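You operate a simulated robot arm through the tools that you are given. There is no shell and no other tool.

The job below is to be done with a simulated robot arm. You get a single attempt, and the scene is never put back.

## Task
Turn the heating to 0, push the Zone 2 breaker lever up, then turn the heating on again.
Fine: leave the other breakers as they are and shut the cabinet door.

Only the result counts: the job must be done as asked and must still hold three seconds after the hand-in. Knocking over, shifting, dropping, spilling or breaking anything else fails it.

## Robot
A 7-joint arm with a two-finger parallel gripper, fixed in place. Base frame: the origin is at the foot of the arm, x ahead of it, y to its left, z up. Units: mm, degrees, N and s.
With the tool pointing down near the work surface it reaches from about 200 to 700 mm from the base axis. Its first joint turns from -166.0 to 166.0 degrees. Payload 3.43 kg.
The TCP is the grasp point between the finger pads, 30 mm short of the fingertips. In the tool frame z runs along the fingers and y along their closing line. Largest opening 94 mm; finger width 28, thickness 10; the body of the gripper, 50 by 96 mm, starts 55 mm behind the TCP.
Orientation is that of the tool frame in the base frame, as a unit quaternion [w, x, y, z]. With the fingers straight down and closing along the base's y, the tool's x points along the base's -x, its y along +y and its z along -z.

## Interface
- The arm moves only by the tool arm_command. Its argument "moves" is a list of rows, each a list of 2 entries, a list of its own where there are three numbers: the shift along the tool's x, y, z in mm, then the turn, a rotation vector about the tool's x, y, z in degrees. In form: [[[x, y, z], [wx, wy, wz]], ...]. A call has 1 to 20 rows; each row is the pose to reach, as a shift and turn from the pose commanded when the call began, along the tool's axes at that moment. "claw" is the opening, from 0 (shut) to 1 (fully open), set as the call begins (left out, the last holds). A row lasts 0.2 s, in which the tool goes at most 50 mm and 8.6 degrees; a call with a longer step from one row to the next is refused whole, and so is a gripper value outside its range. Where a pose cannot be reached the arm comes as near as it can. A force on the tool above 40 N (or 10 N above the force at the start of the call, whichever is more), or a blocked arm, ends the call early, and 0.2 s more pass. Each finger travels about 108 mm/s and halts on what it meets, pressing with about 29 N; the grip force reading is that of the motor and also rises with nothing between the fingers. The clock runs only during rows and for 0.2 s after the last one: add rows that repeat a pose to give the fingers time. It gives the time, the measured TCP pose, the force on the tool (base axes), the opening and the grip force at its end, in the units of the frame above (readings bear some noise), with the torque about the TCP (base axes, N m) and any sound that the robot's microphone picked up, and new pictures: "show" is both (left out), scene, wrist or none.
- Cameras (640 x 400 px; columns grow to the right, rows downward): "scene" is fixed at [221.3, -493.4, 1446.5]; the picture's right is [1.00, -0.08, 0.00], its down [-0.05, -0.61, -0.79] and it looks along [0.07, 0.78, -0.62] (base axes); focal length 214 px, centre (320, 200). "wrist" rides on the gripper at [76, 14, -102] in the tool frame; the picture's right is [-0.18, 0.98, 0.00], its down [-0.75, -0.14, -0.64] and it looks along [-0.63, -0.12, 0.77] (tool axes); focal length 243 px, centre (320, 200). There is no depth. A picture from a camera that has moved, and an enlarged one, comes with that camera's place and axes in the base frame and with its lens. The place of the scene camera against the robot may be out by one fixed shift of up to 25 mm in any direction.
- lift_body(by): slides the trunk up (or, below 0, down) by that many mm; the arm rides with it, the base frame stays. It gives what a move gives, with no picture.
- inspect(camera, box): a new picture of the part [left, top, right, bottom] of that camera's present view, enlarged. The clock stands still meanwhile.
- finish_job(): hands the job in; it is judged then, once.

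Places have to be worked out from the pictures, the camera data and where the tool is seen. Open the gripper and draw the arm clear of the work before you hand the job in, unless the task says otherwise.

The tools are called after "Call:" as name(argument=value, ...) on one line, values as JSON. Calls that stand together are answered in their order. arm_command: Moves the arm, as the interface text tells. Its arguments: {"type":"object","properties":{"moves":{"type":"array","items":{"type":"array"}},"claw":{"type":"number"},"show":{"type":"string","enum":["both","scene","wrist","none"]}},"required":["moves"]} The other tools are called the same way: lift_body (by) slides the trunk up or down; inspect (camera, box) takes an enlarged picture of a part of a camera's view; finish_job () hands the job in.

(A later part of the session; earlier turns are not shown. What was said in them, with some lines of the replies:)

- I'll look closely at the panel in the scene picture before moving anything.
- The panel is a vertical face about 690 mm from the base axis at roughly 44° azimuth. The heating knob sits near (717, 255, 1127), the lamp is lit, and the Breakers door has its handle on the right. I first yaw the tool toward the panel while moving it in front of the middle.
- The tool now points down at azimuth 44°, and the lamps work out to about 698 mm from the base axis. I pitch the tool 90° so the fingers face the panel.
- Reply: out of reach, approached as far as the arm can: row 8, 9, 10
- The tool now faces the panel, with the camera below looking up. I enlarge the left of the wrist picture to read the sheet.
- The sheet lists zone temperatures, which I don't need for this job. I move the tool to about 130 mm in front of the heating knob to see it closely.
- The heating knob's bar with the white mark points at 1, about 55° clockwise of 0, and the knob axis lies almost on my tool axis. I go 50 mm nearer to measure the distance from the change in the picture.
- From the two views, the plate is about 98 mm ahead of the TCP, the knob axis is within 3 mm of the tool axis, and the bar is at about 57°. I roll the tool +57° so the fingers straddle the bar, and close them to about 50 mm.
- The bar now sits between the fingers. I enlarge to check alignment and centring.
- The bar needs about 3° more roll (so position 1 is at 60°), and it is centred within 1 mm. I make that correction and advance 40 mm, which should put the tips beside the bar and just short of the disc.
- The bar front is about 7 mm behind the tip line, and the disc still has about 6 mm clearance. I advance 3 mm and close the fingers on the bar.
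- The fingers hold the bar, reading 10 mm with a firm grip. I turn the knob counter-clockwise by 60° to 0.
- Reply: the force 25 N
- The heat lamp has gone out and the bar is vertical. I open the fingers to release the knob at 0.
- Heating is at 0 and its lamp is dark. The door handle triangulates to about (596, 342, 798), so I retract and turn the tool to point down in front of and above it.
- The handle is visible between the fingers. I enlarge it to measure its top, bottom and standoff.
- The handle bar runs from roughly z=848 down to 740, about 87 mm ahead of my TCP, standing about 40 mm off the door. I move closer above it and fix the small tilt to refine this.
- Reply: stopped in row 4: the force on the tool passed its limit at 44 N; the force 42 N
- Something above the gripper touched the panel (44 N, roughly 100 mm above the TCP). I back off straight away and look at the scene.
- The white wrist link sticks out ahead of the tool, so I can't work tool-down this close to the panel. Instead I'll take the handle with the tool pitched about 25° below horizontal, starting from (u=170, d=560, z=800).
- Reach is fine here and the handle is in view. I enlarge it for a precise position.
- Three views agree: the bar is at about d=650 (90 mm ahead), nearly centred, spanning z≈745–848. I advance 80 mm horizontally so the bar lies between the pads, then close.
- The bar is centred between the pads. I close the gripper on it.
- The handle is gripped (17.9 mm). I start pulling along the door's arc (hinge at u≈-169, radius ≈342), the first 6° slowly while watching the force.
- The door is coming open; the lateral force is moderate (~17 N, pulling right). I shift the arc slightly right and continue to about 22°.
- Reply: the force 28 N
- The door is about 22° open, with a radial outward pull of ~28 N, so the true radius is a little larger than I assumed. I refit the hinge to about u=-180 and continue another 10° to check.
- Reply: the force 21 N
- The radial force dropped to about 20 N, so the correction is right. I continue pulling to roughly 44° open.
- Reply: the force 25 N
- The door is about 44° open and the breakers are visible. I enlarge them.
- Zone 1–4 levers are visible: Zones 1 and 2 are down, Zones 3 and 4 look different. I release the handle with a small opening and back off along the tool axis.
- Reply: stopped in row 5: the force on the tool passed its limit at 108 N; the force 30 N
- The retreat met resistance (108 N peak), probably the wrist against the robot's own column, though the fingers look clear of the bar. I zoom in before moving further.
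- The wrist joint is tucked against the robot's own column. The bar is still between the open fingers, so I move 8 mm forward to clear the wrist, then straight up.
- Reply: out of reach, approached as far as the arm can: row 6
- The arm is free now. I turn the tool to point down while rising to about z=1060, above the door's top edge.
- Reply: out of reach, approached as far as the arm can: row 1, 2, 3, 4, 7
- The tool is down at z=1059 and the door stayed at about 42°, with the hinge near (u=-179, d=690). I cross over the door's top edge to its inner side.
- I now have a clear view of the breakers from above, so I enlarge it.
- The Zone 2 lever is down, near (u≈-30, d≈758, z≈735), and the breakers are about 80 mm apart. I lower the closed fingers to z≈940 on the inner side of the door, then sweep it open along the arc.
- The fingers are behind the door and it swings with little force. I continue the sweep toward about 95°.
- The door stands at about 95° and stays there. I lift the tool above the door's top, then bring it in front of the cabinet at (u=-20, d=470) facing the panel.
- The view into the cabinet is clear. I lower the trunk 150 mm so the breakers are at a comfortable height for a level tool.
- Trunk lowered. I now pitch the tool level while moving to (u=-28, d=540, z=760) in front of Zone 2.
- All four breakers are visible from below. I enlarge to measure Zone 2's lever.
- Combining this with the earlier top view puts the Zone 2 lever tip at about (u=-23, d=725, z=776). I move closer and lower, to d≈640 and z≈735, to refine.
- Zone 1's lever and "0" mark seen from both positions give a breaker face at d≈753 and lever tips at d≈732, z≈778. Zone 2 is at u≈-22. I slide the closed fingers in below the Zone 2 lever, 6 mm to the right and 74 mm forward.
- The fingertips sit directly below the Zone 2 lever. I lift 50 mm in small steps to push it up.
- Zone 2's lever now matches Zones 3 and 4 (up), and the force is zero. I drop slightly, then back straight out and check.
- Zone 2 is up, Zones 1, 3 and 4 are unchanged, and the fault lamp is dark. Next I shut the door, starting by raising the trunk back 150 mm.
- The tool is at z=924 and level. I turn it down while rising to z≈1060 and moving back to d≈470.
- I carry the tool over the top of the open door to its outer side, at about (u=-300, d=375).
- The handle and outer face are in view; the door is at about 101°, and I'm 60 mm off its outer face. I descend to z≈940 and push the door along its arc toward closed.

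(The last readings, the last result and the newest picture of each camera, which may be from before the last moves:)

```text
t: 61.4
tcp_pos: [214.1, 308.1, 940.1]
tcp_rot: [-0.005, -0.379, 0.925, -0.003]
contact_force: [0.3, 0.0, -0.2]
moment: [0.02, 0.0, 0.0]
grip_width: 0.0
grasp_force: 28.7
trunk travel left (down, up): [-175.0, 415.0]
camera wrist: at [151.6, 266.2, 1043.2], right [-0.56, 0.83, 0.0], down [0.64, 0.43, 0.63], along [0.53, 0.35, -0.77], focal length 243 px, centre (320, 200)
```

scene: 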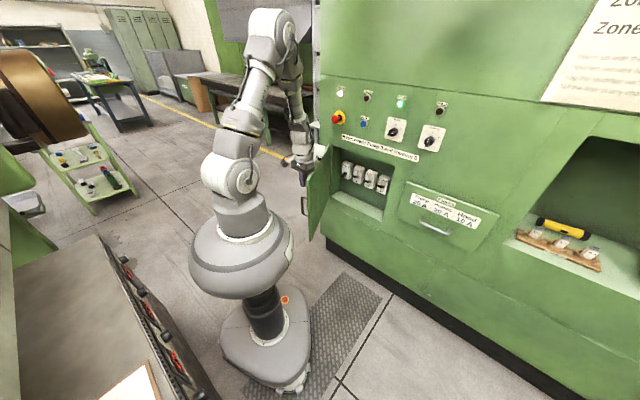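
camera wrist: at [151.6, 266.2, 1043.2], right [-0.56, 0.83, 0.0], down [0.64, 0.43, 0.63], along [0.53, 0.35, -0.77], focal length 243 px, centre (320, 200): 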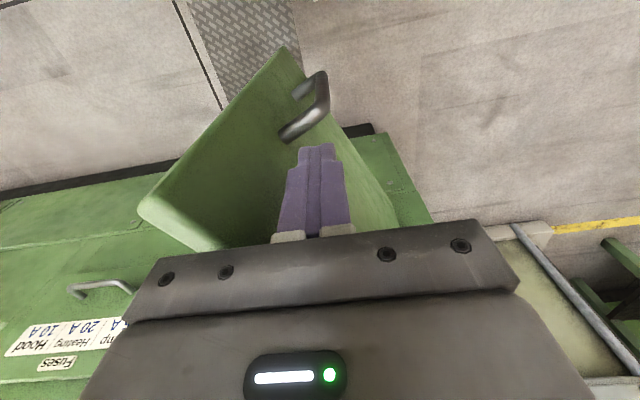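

The door is following (about 65° now) with no resistance. I continue pushing to about 20°.

Call:
arm_command(moves=[[[-8.1, -22.3, 0], [0, 0, 0]], [[-17.8, -43.9, 0], [0, 0, 0]], [[-28.9, -64.8, 0], [0, 0, 0]], [[-41.4, -84.9, 0], [0, 0, 0]], [[-55.4, -104.1, 0], [0, 0, 0]], [[-70.6, -122.3, 0], [0, 0, 0]], [[-87.1, -139.3, 0], [0, 0, 0]], [[-104.7, -155.2, 0], [0, 0, 0]], [[-123.3, -169.8, 0], [0, 0, 0]], [[-143, -183, 0], [0, 0, 0]], [[-163.5, -194.9, 0], [0, 0, 0]], [[-184.8, -205.2, 0], [0, 0, 0]]], claw=0, show="both")

```text
t: 64.0
tcp_pos: [489.4, 290.8, 939.1]
tcp_rot: [-0.005, -0.378, 0.926, -0.003]
contact_force: [0.4, 0.5, 0.6]
moment: [-0.03, -0.01, 0.04]
grip_width: 0.0
grasp_force: 29.0
trunk travel left (down, up): [-175.0, 415.0]
camera wrist: at [426.8, 248.9, 1042.3], right [-0.56, 0.83, 0.0], down [0.64, 0.43, 0.63], along [0.53, 0.35, -0.77], focal length 243 px, centre (320, 200)
```

scene: 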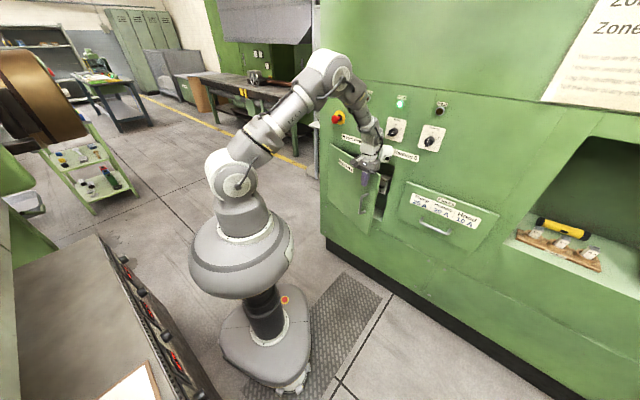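
wrist: 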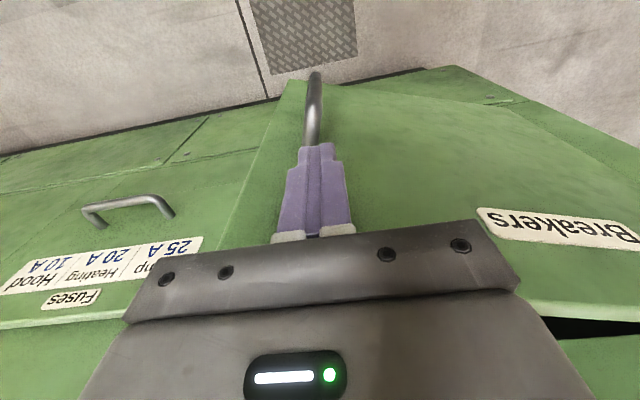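

The door is about 20° open. I back off and pitch the tool up to about 20° below level, so I can press the door shut with the fingertips above the handle.

Call:
arm_command(moves=[[[30, 0, 0], [0, 0, 0]], [[60, 0, 0], [0, 0, 0]], [[60, 0, 0], [0, -7.8, 0]], [[60, 0, 0], [0, -15.6, 0]], [[60, 0, 0], [0, -23.4, 0]], [[60, 0, 0], [0, -31.2, 0]], [[60, 0, 0], [0, -39, 0]], [[60, 0, 5], [0, -46.8, 0]], [[60, 0, 12], [0, -54.6, 0]], [[60, 0, 18], [0, -62.4, 0]], [[60, 0, 24], [0, -70, 0]], [[60, 0, 24], [0, -70, 0]]], claw=0, show="both")

```text
t: 66.6
tcp_pos: [445.3, 249.7, 915.9]
tcp_rot: [0.527, -0.311, 0.761, 0.215]
contact_force: [0.1, -0.5, -0.8]
moment: [-0.01, 0.02, 0.02]
grip_width: 0.0
grasp_force: 29.0
trunk travel left (down, up): [-175.0, 415.0]
camera wrist: at [348.7, 173.4, 880.7], right [-0.64, 0.75, 0.17], down [-0.14, -0.34, 0.93], along [0.75, 0.57, 0.32], focal length 243 px, centre (320, 200)
```

scene: 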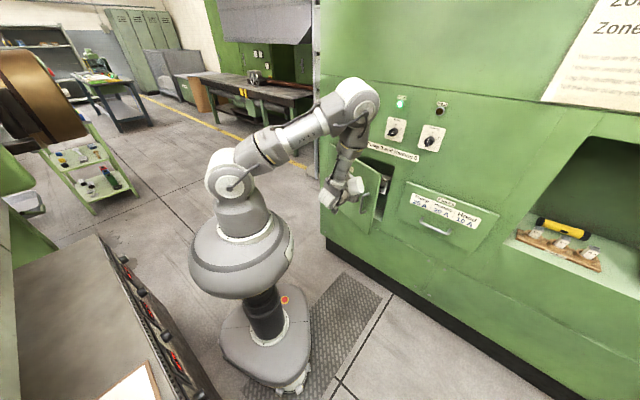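
wrist: 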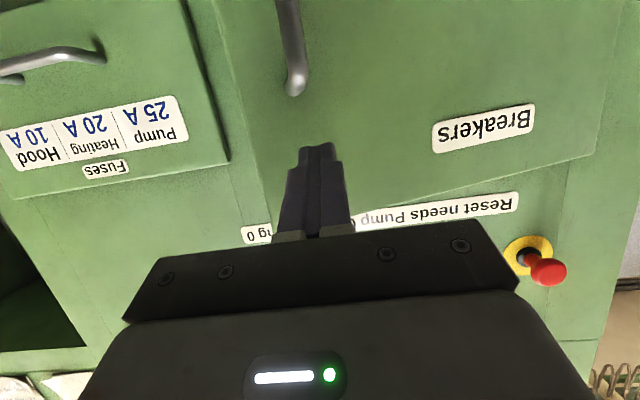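

The fingertips are above the handle's top and aligned at u≈134. I press forward along the panel normal until the door seats.

Call:
arm_command(moves=[[[-7, 0, 18.7], [0, 0, 0]], [[-14.1, 0, 37.4], [0, 0, 0]], [[-21.1, 0, 56.2], [0, 0, 0]], [[-26.4, 0, 70.2], [0, 0, 0]], [[-31.6, 0, 84.2], [0, 0, 0]], [[-36.9, 0, 98.3], [0, 0, 0]], [[-42.2, 0, 112.3], [0, 0, 0]], [[-47.5, 0, 126.4], [0, 0, 0]], [[-52, 0, 138.5], [0, 0, 0]], [[-55.6, 0, 147.9], [0, 0, 0]], [[-58, 0, 154.4], [0, 0, 0]], [[-59.8, 0, 159.1], [0, 0, 0]], [[-61.5, 0, 163.8], [0, 0, 0]]], claw=0, show="both")

```text
t: 69.1
tcp_pos: [559.0, 361.0, 915.1]
tcp_rot: [0.524, -0.313, 0.763, 0.214]
contact_force: [-26.8, -24.0, 13.0]
moment: [0.26, -0.41, 0.04]
grip_width: 0.1
grasp_force: 28.8
trunk travel left (down, up): [-175.0, 415.0]
stopped in row 12: the force on the tool passed its limit at 45 N (the readings are from after the stop); the commanded pose is now the measured one
camera wrist: at [462.6, 286.1, 880.5], right [-0.64, 0.75, 0.17], down [-0.14, -0.33, 0.93], along [0.75, 0.58, 0.31], focal length 243 px, centre (320, 200)
```

scene: 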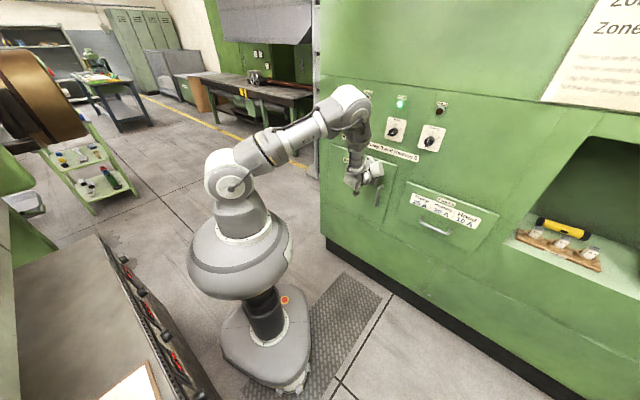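
wrist: 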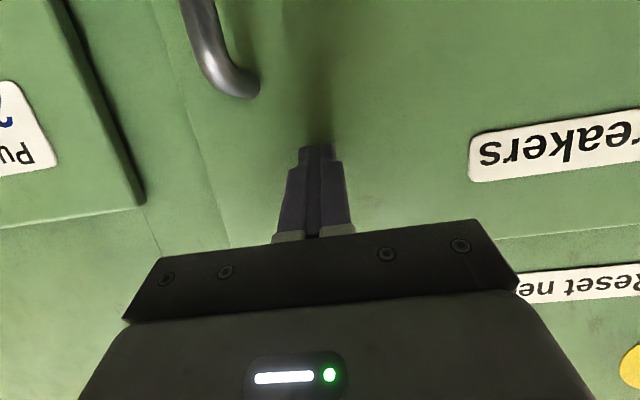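

The push stopped at 45 N with the fingertips near d≈685, which fits a seated door. I back off and inspect the door edges.

Call:
arm_command(moves=[[[7, 0, -18.7], [0, 0, 0]], [[17, 0, -47], [0, 0, 0]], [[28, 0, -75], [0, 0, 0]], [[28, 0, -75], [0, 0, 0]]], claw=0, show="both")

Call:
inspect(camera="scene", box=[320, 130, 420, 240])

Call:
inspect(camera="wrist", box=[160, 0, 560, 240])

```text
t: 70.1
tcp_pos: [504.6, 308.6, 913.9]
tcp_rot: [0.523, -0.312, 0.764, 0.214]
contact_force: [0.3, 0.7, -0.6]
moment: [0.03, 0.0, 0.01]
grip_width: 0.1
grasp_force: 29.0
trunk travel left (down, up): [-175.0, 415.0]
camera wrist: at [408.0, 233.4, 879.1], right [-0.64, 0.75, 0.17], down [-0.13, -0.33, 0.93], along [0.75, 0.58, 0.31], focal length 243 px, centre (320, 200)
```

scene: 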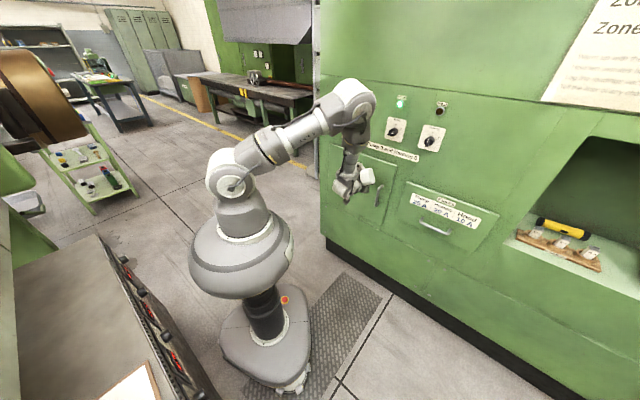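
wrist: 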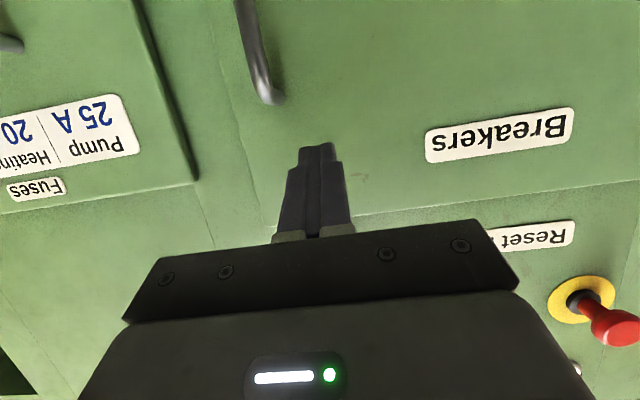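

```text
3.64 times, centred on (370, 185) of scene
camera zoom: at [221.3, -493.4, 1446.5], right [1.0, -0.08, 0.0], down [-0.05, -0.61, -0.79], along [0.07, 0.78, -0.62], focal length 780 px, centre (138, 254)
```

zoom: 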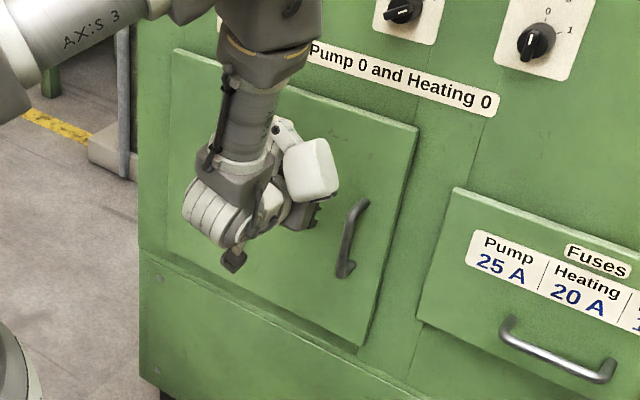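

```text
1.60 times, centred on (360, 120) of wrist
camera zoom: at [408.0, 233.4, 879.1], right [-0.64, 0.75, 0.17], down [-0.13, -0.33, 0.93], along [0.75, 0.58, 0.31], focal length 388 px, centre (256, 328)
```

zoom: 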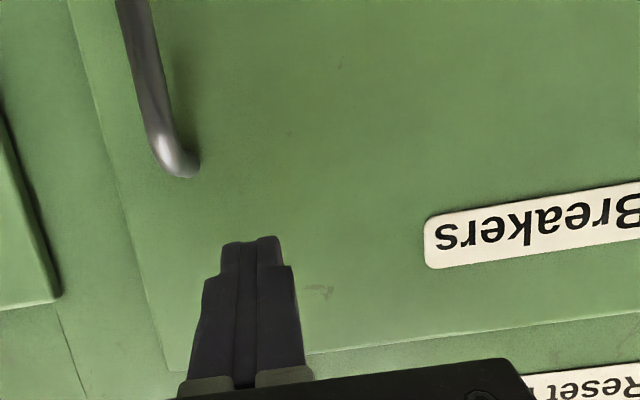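

The door corners in the scene match their starting pixels exactly, so the door is shut. I return to the heating knob, levelling the tool in front of it with the fingers opened to 47 mm.

Call:
arm_command(moves=[[[-20.1, -22.3, -20.7], [0, -2.65, 0]], [[-40.1, -44.6, -41.4], [0, -5.3, 0]], [[-64.6, -66.9, -50.9], [0, -7.95, 0]], [[-90.5, -89.2, -56.5], [0, -10.6, 0]], [[-119.2, -111.5, -54.9], [0, -13.25, 0]], [[-147.9, -133.8, -53.2], [0, -15.9, 0]], [[-176, -156.1, -53.4], [0, -18.55, 0]], [[-204, -178.4, -53.5], [0, -21.2, 0]], [[-204, -178.4, -53.5], [0, -21.2, 0]]], claw=0.5, show="both")

Call:
inspect(camera="wrist", box=[240, 60, 400, 160])

```text
t: 72.1
tcp_pos: [646.3, 197.6, 1123.1]
tcp_rot: [0.655, -0.268, 0.654, 0.268]
contact_force: [-0.1, 0.3, 0.1]
moment: [0.01, 0.0, -0.01]
grip_width: 47.0
grasp_force: 0.1
trunk travel left (down, up): [-175.0, 415.0]
camera wrist: at [564.7, 136.1, 1046.1], right [-0.69, 0.7, 0.18], down [-0.36, -0.55, 0.75], along [0.63, 0.45, 0.63], focal length 243 px, centre (320, 200)
```

scene: 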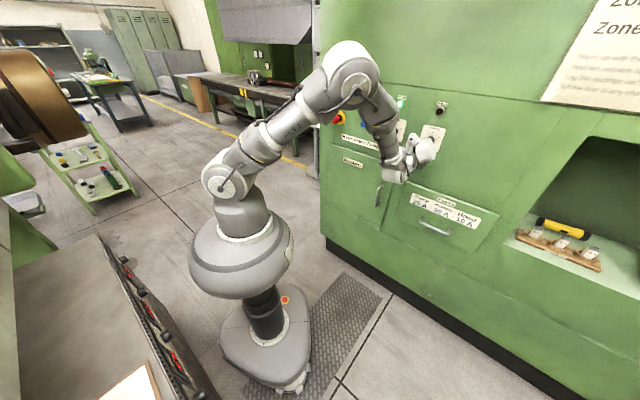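
wrist: 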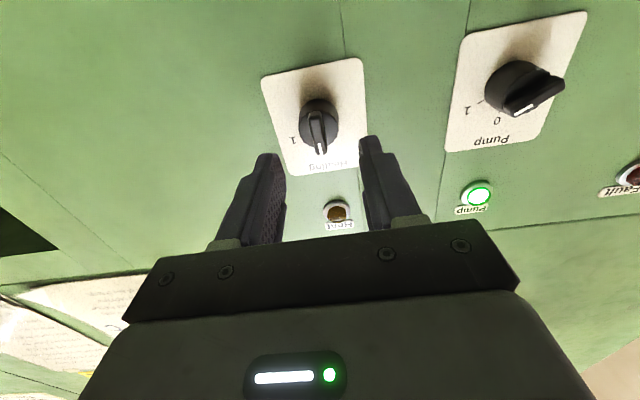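

```text
4.00 times, centred on (320, 110) of wrist
camera zoom: at [564.7, 136.1, 1046.1], right [-0.69, 0.7, 0.18], down [-0.36, -0.55, 0.75], along [0.63, 0.45, 0.63], focal length 970 px, centre (320, 560)
```

zoom: 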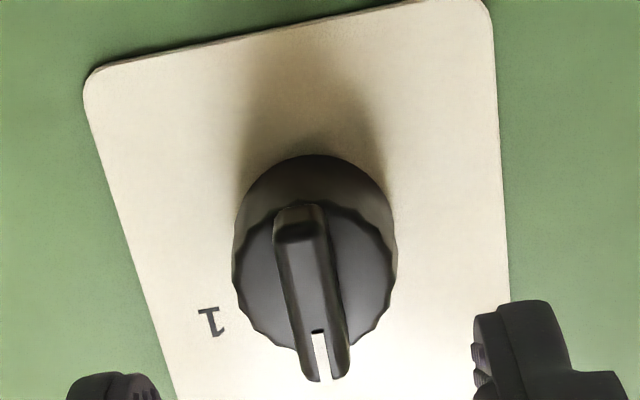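

The bar is vertical and centred within 1 mm. I advance 45 mm, close on it, and check the grip.

Call:
arm_command(moves=[[[0, -1, 12], [0, 0, 0]], [[0, -1, 24], [0, 0, 0]], [[0, -1, 36], [0, 0, 0]], [[0, -1, 45], [0, 0, 0]], [[0, -1, 45], [0, 0, 0]]], claw=0.5, show="none")

Call:
arm_command(moves=[[[0, 0, 0], [0, 0, 0]], [[0, 0, 0], [0, 0, 0]], [[0, 0, 0], [0, 0, 0]]], claw=0, show="wrist")

```text
t: 73.3
tcp_pos: [679.6, 229.7, 1121.7]
tcp_rot: [0.656, -0.267, 0.654, 0.267]
contact_force: [-0.5, 0.3, -0.4]
moment: [0.0, -0.02, 0.01]
grip_width: 47.1
grasp_force: 0.1
trunk travel left (down, up): [-175.0, 415.0]
```

```text
t: 74.1
tcp_pos: [679.8, 228.1, 1122.5]
tcp_rot: [0.655, -0.268, 0.654, 0.268]
contact_force: [2.9, -1.1, 2.0]
moment: [-0.15, 0.19, 0.22]
grip_width: 9.8
grasp_force: 43.8
trunk travel left (down, up): [-175.0, 415.0]
camera wrist: at [598.1, 166.6, 1046.1], right [-0.69, 0.7, 0.18], down [-0.36, -0.55, 0.75], along [0.63, 0.45, 0.63], focal length 243 px, centre (320, 200)
```

wrist: 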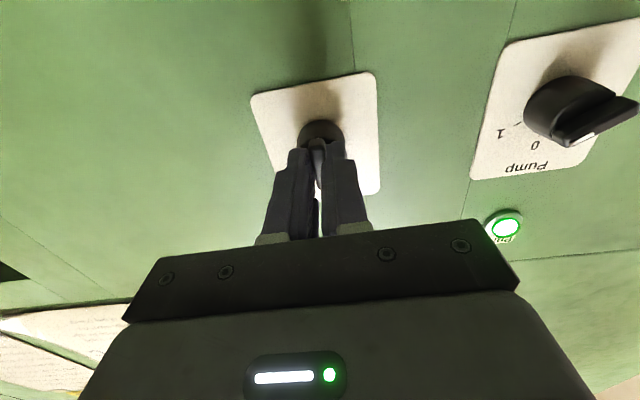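

The bar is gripped (9.8 mm). I turn the knob clockwise 60° back to 1.

Call:
arm_command(moves=[[[0, 0, 0], [0, 0, 5]], [[0, 0, 0], [0, 0, 10]], [[0, 0, 0], [0, 0, 15]], [[0, 0, 0], [0, 0, 20]], [[0, 0, 0], [0, 0, 25]], [[0, 0, 0], [0, 0, 30]], [[0, 0, 0], [0, 0, 35]], [[0, 0, 0], [0, 0, 40]], [[0, 0, 0], [0, 0, 45]], [[0, 0, 0], [0, 0, 50]], [[0, 0, 0], [0, 0, 55]], [[0, 0, 0], [0, 0, 60]], [[0, 0, 0], [0, 0, 60]]], claw=0, show="both")

```text
t: 76.9
tcp_pos: [678.7, 229.7, 1123.3]
tcp_rot: [0.433, 0.095, 0.7, 0.56]
contact_force: [-11.3, -2.9, -5.4]
moment: [-0.17, 0.17, 0.45]
grip_width: 9.8
grasp_force: 43.6
trunk travel left (down, up): [-175.0, 415.0]
camera wrist: at [555.2, 210.1, 1097.9], right [-0.23, 0.23, 0.94], down [0.05, -0.97, 0.25], along [0.97, 0.11, 0.21], focal length 243 px, centre (320, 200)
```

scene: 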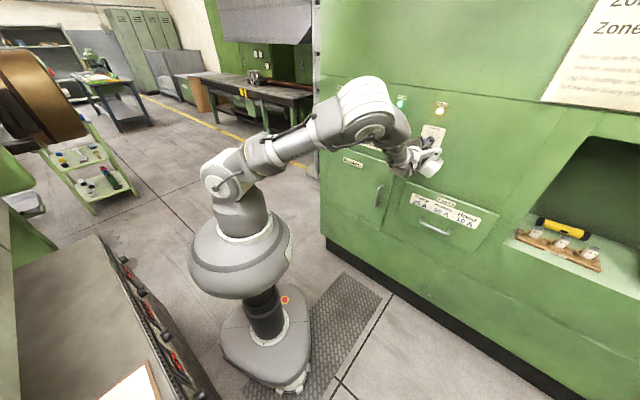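
wrist: 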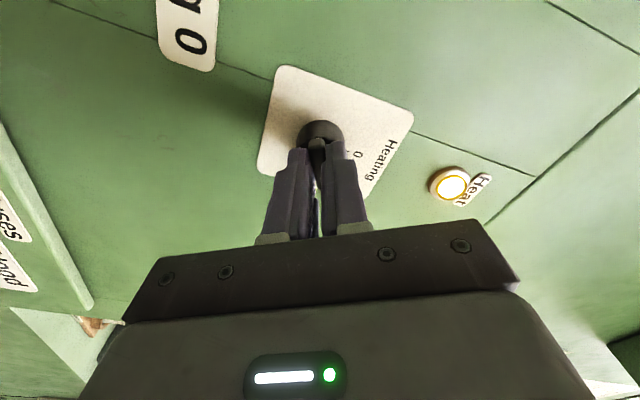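

The heat lamp is lit again. I open the fingers and draw straight back from the panel, then check everything.

Call:
arm_command(moves=[[[0, 0, 0], [0, 0, 0]], [[0, 0, 0], [0, 0, 0]], [[0, 0, -20], [0, 0, 0]], [[0, 0, -50], [0, 0, 0]], [[0, 0, -90], [0, 0, 0]], [[0, 0, -130], [0, 0, 0]], [[0, 0, -170], [0, 0, 0]], [[0, 0, -170], [0, 0, 0]]], claw=0.5, show="both")

Call:
inspect(camera="scene", box=[320, 70, 480, 170])

Call:
inspect(camera="scene", box=[320, 130, 520, 255])

Call:
inspect(camera="wrist", box=[200, 20, 480, 195])

```text
t: 78.7
tcp_pos: [559.5, 111.2, 1125.3]
tcp_rot: [0.433, 0.096, 0.7, 0.559]
contact_force: [0.0, 0.2, 0.3]
moment: [0.0, 0.02, 0.02]
grip_width: 47.0
grasp_force: 0.0
trunk travel left (down, up): [-175.0, 415.0]
camera wrist: at [435.6, 91.7, 1098.8], right [-0.23, 0.24, 0.94], down [0.05, -0.97, 0.25], along [0.97, 0.11, 0.21], focal length 243 px, centre (320, 200)
```

scene: 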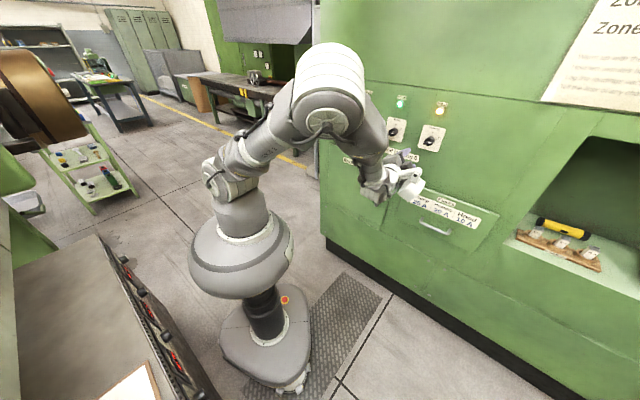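
wrist: 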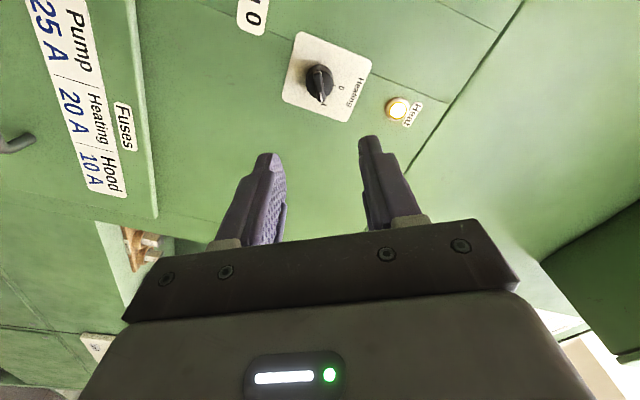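

```text
4.00 times, centred on (400, 120) of scene
camera zoom: at [221.3, -493.4, 1446.5], right [1.0, -0.08, 0.0], down [-0.05, -0.61, -0.79], along [0.07, 0.78, -0.62], focal length 858 px, centre (0, 520)
```

zoom: 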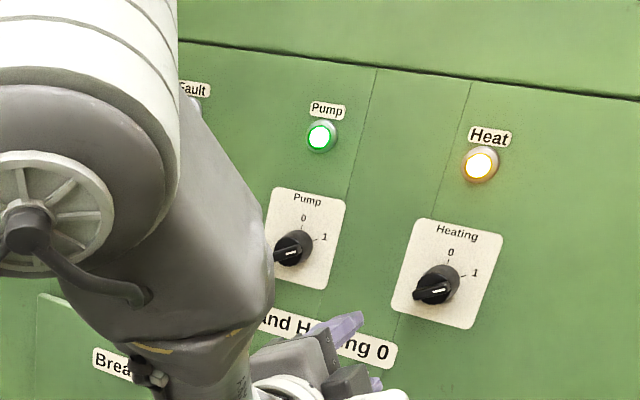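

```text
3.20 times, centred on (420, 192) of scene
camera zoom: at [221.3, -493.4, 1446.5], right [1.0, -0.08, 0.0], down [-0.05, -0.61, -0.79], along [0.07, 0.78, -0.62], focal length 686 px, centre (0, 224)
```

zoom: 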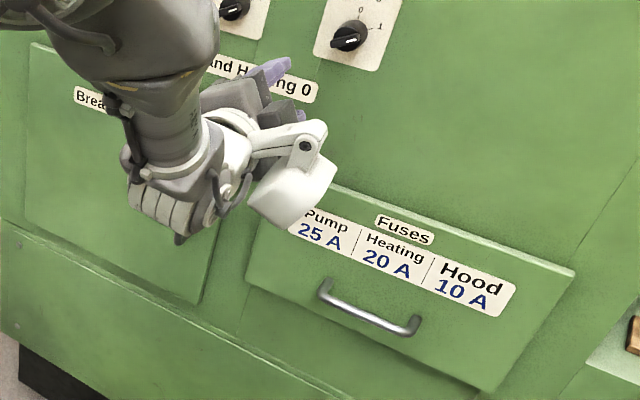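

```text
2.29 times, centred on (340, 108) of wrist
camera zoom: at [435.6, 91.7, 1098.8], right [-0.23, 0.24, 0.94], down [0.05, -0.97, 0.25], along [0.97, 0.11, 0.21], focal length 555 px, centre (274, 411)
```

zoom: 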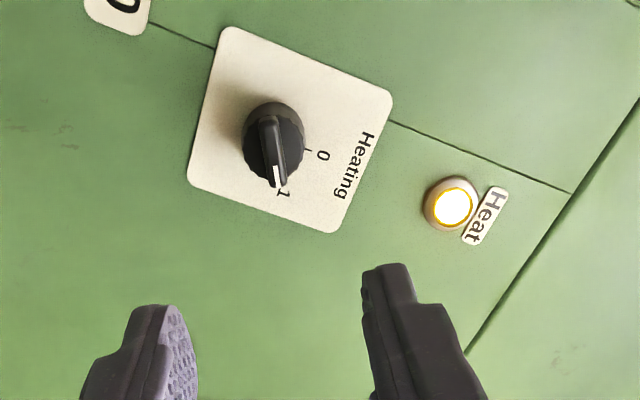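

Heating is at 1 with its lamp lit. I draw the arm further up and away, straightening the wrist, to get a clear look at the door and the fault lamp.

Call:
arm_command(moves=[[[-12, 21, -8], [0, 0, -7.5]], [[-25, 43, -16], [0, 0, -15]], [[-37, 65, -24], [0, 0, -22.5]], [[-50, 86, -32], [0, 0, -30]], [[-62, 108, -40], [0, 0, -37.5]], [[-75, 130, -48], [0, 0, -45]], [[-87, 151, -54], [0, 0, -52.5]], [[-100, 173, -60], [0, 0, -60]], [[-100, 173, -60], [0, 0, -60]]], claw=0.5, show="both")

Call:
inspect(camera="scene", box=[310, 70, 470, 240])

```text
t: 80.7
tcp_pos: [515.1, 68.4, 1322.7]
tcp_rot: [0.655, -0.268, 0.654, 0.268]
contact_force: [-0.4, 0.0, 0.0]
moment: [0.02, 0.04, 0.01]
grip_width: 47.0
grasp_force: 0.0
trunk travel left (down, up): [-175.0, 415.0]
camera wrist: at [433.2, 7.3, 1246.4], right [-0.69, 0.7, 0.18], down [-0.36, -0.55, 0.75], along [0.63, 0.45, 0.63], focal length 243 px, centre (320, 200)
```

scene: 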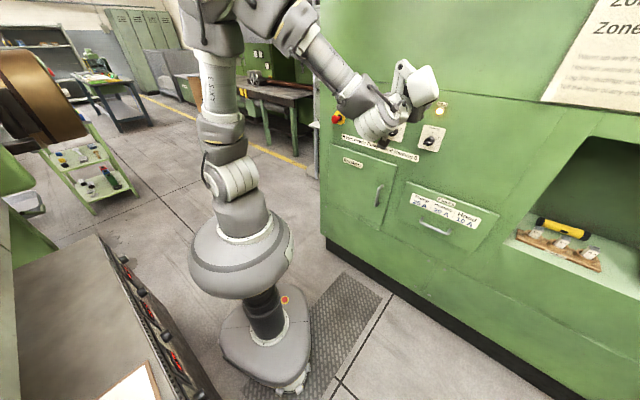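
wrist: 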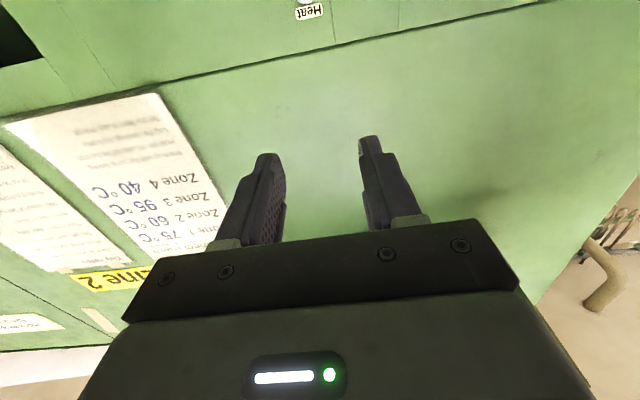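

```text
2.35 times, centred on (390, 155) of scene
camera zoom: at [221.3, -493.4, 1446.5], right [1.0, -0.08, 0.0], down [-0.05, -0.61, -0.79], along [0.07, 0.78, -0.62], focal length 505 px, centre (155, 306)
```

zoom: 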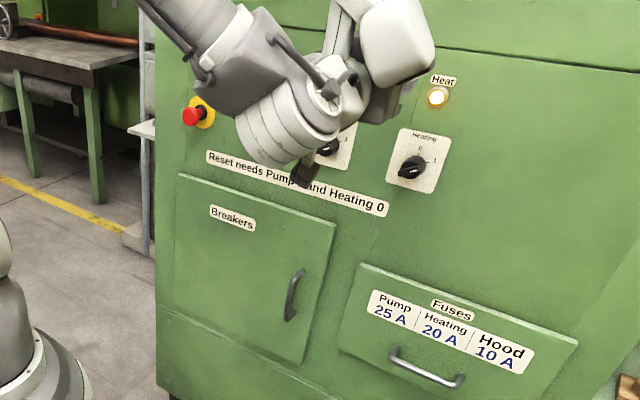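

The door is shut and the heat lamp is lit. I raise the arm a bit more to see the Mains, Fault and Pump lamps.

Call:
arm_command(moves=[[[-30, -10, -10], [0, 0, 0]], [[-60, -20, -20], [0, 0, 0]], [[-90, -30, -30], [0, 0, 0]], [[-120, -40, -40], [0, 0, 0]], [[-150, -50, -50], [0, 0, 0]], [[-150, -50, -50], [0, 0, 0]]], claw=0.5, show="scene")

Call:
inspect(camera="scene", box=[310, 70, 470, 240])

```text
t: 82.1
tcp_pos: [512.9, -1.1, 1474.5]
tcp_rot: [0.655, -0.269, 0.653, 0.269]
contact_force: [-0.9, 0.4, -0.1]
moment: [0.01, 0.0, -0.02]
grip_width: 46.9
grasp_force: 0.0
trunk travel left (down, up): [-175.0, 415.0]
```

scene: 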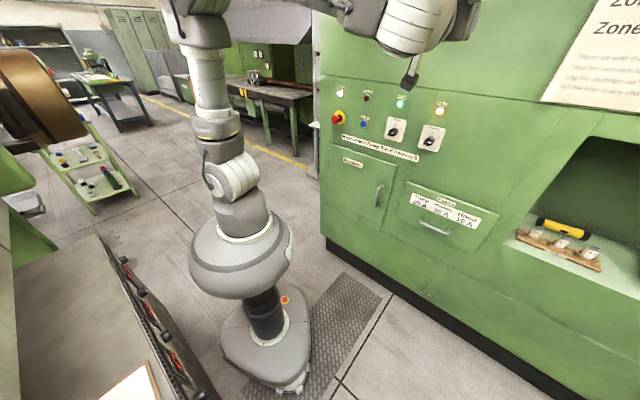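

```text
2.35 times, centred on (390, 155) of scene
camera zoom: at [221.3, -493.4, 1446.5], right [1.0, -0.08, 0.0], down [-0.05, -0.61, -0.79], along [0.07, 0.78, -0.62], focal length 505 px, centre (155, 306)
```

zoom: 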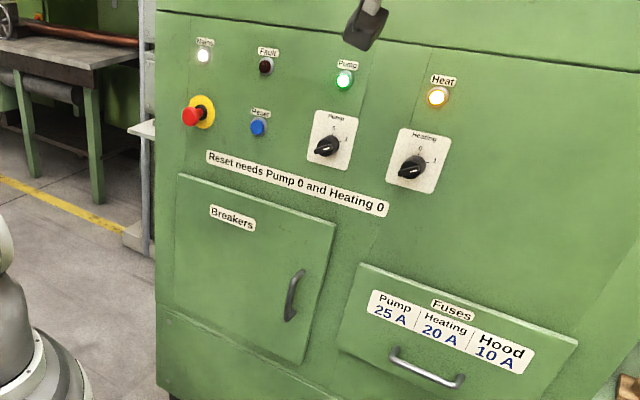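

Mains, Pump and Heat lamps are lit, Fault is dark, and the door is shut. I open the gripper fully, clear of everything, before handing in.

Call:
arm_command(moves=[[[0, 0, 0], [0, 0, 0]], [[0, 0, 0], [0, 0, 0]], [[0, 0, 0], [0, 0, 0]]], claw=1, show="scene")

```text
t: 82.9
tcp_pos: [512.8, -1.0, 1473.0]
tcp_rot: [0.655, -0.267, 0.654, 0.268]
contact_force: [0.6, 0.3, 0.1]
moment: [0.04, 0.02, -0.02]
grip_width: 94.2
grasp_force: 0.1
trunk travel left (down, up): [-175.0, 415.0]
```

scene: 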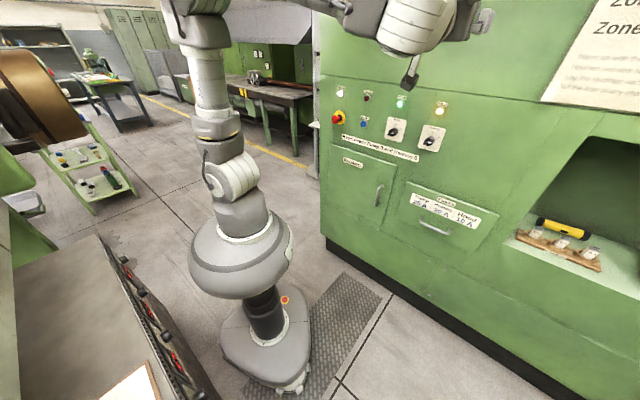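

The heating went to 0, the Zone 2 breaker went up, the door is shut and the heating is back at 1. The gripper is open and the arm is clear, so I hand the job in.

Call:
finish_job()

```text
The job is handed in.
```

The job is done and handed in. I turned the heating to 0, pushed the Zone 2 breaker lever up, shut the cabinet door, and turned the heating back to 1.

- **Breakers:** Zone 2's lever was up and Zones 1, 3 and 4 looked unchanged in the last view before I shut the door.
- **Lamps:** in the last pictures Mains, Pump and Heat were lit and Fault was dark.
- **Door:** its corners sit where they were at the start, so it is fully shut.
- **Contacts:** the wrist touched the panel once at about 44 N while approaching the door handle. It also jammed once, at about 108 N, apparently against the robot's own column. I backed off both times, and nothing in the later pictures looks shifted or damaged.

The arm is clear of the cabinet with the gripper open.
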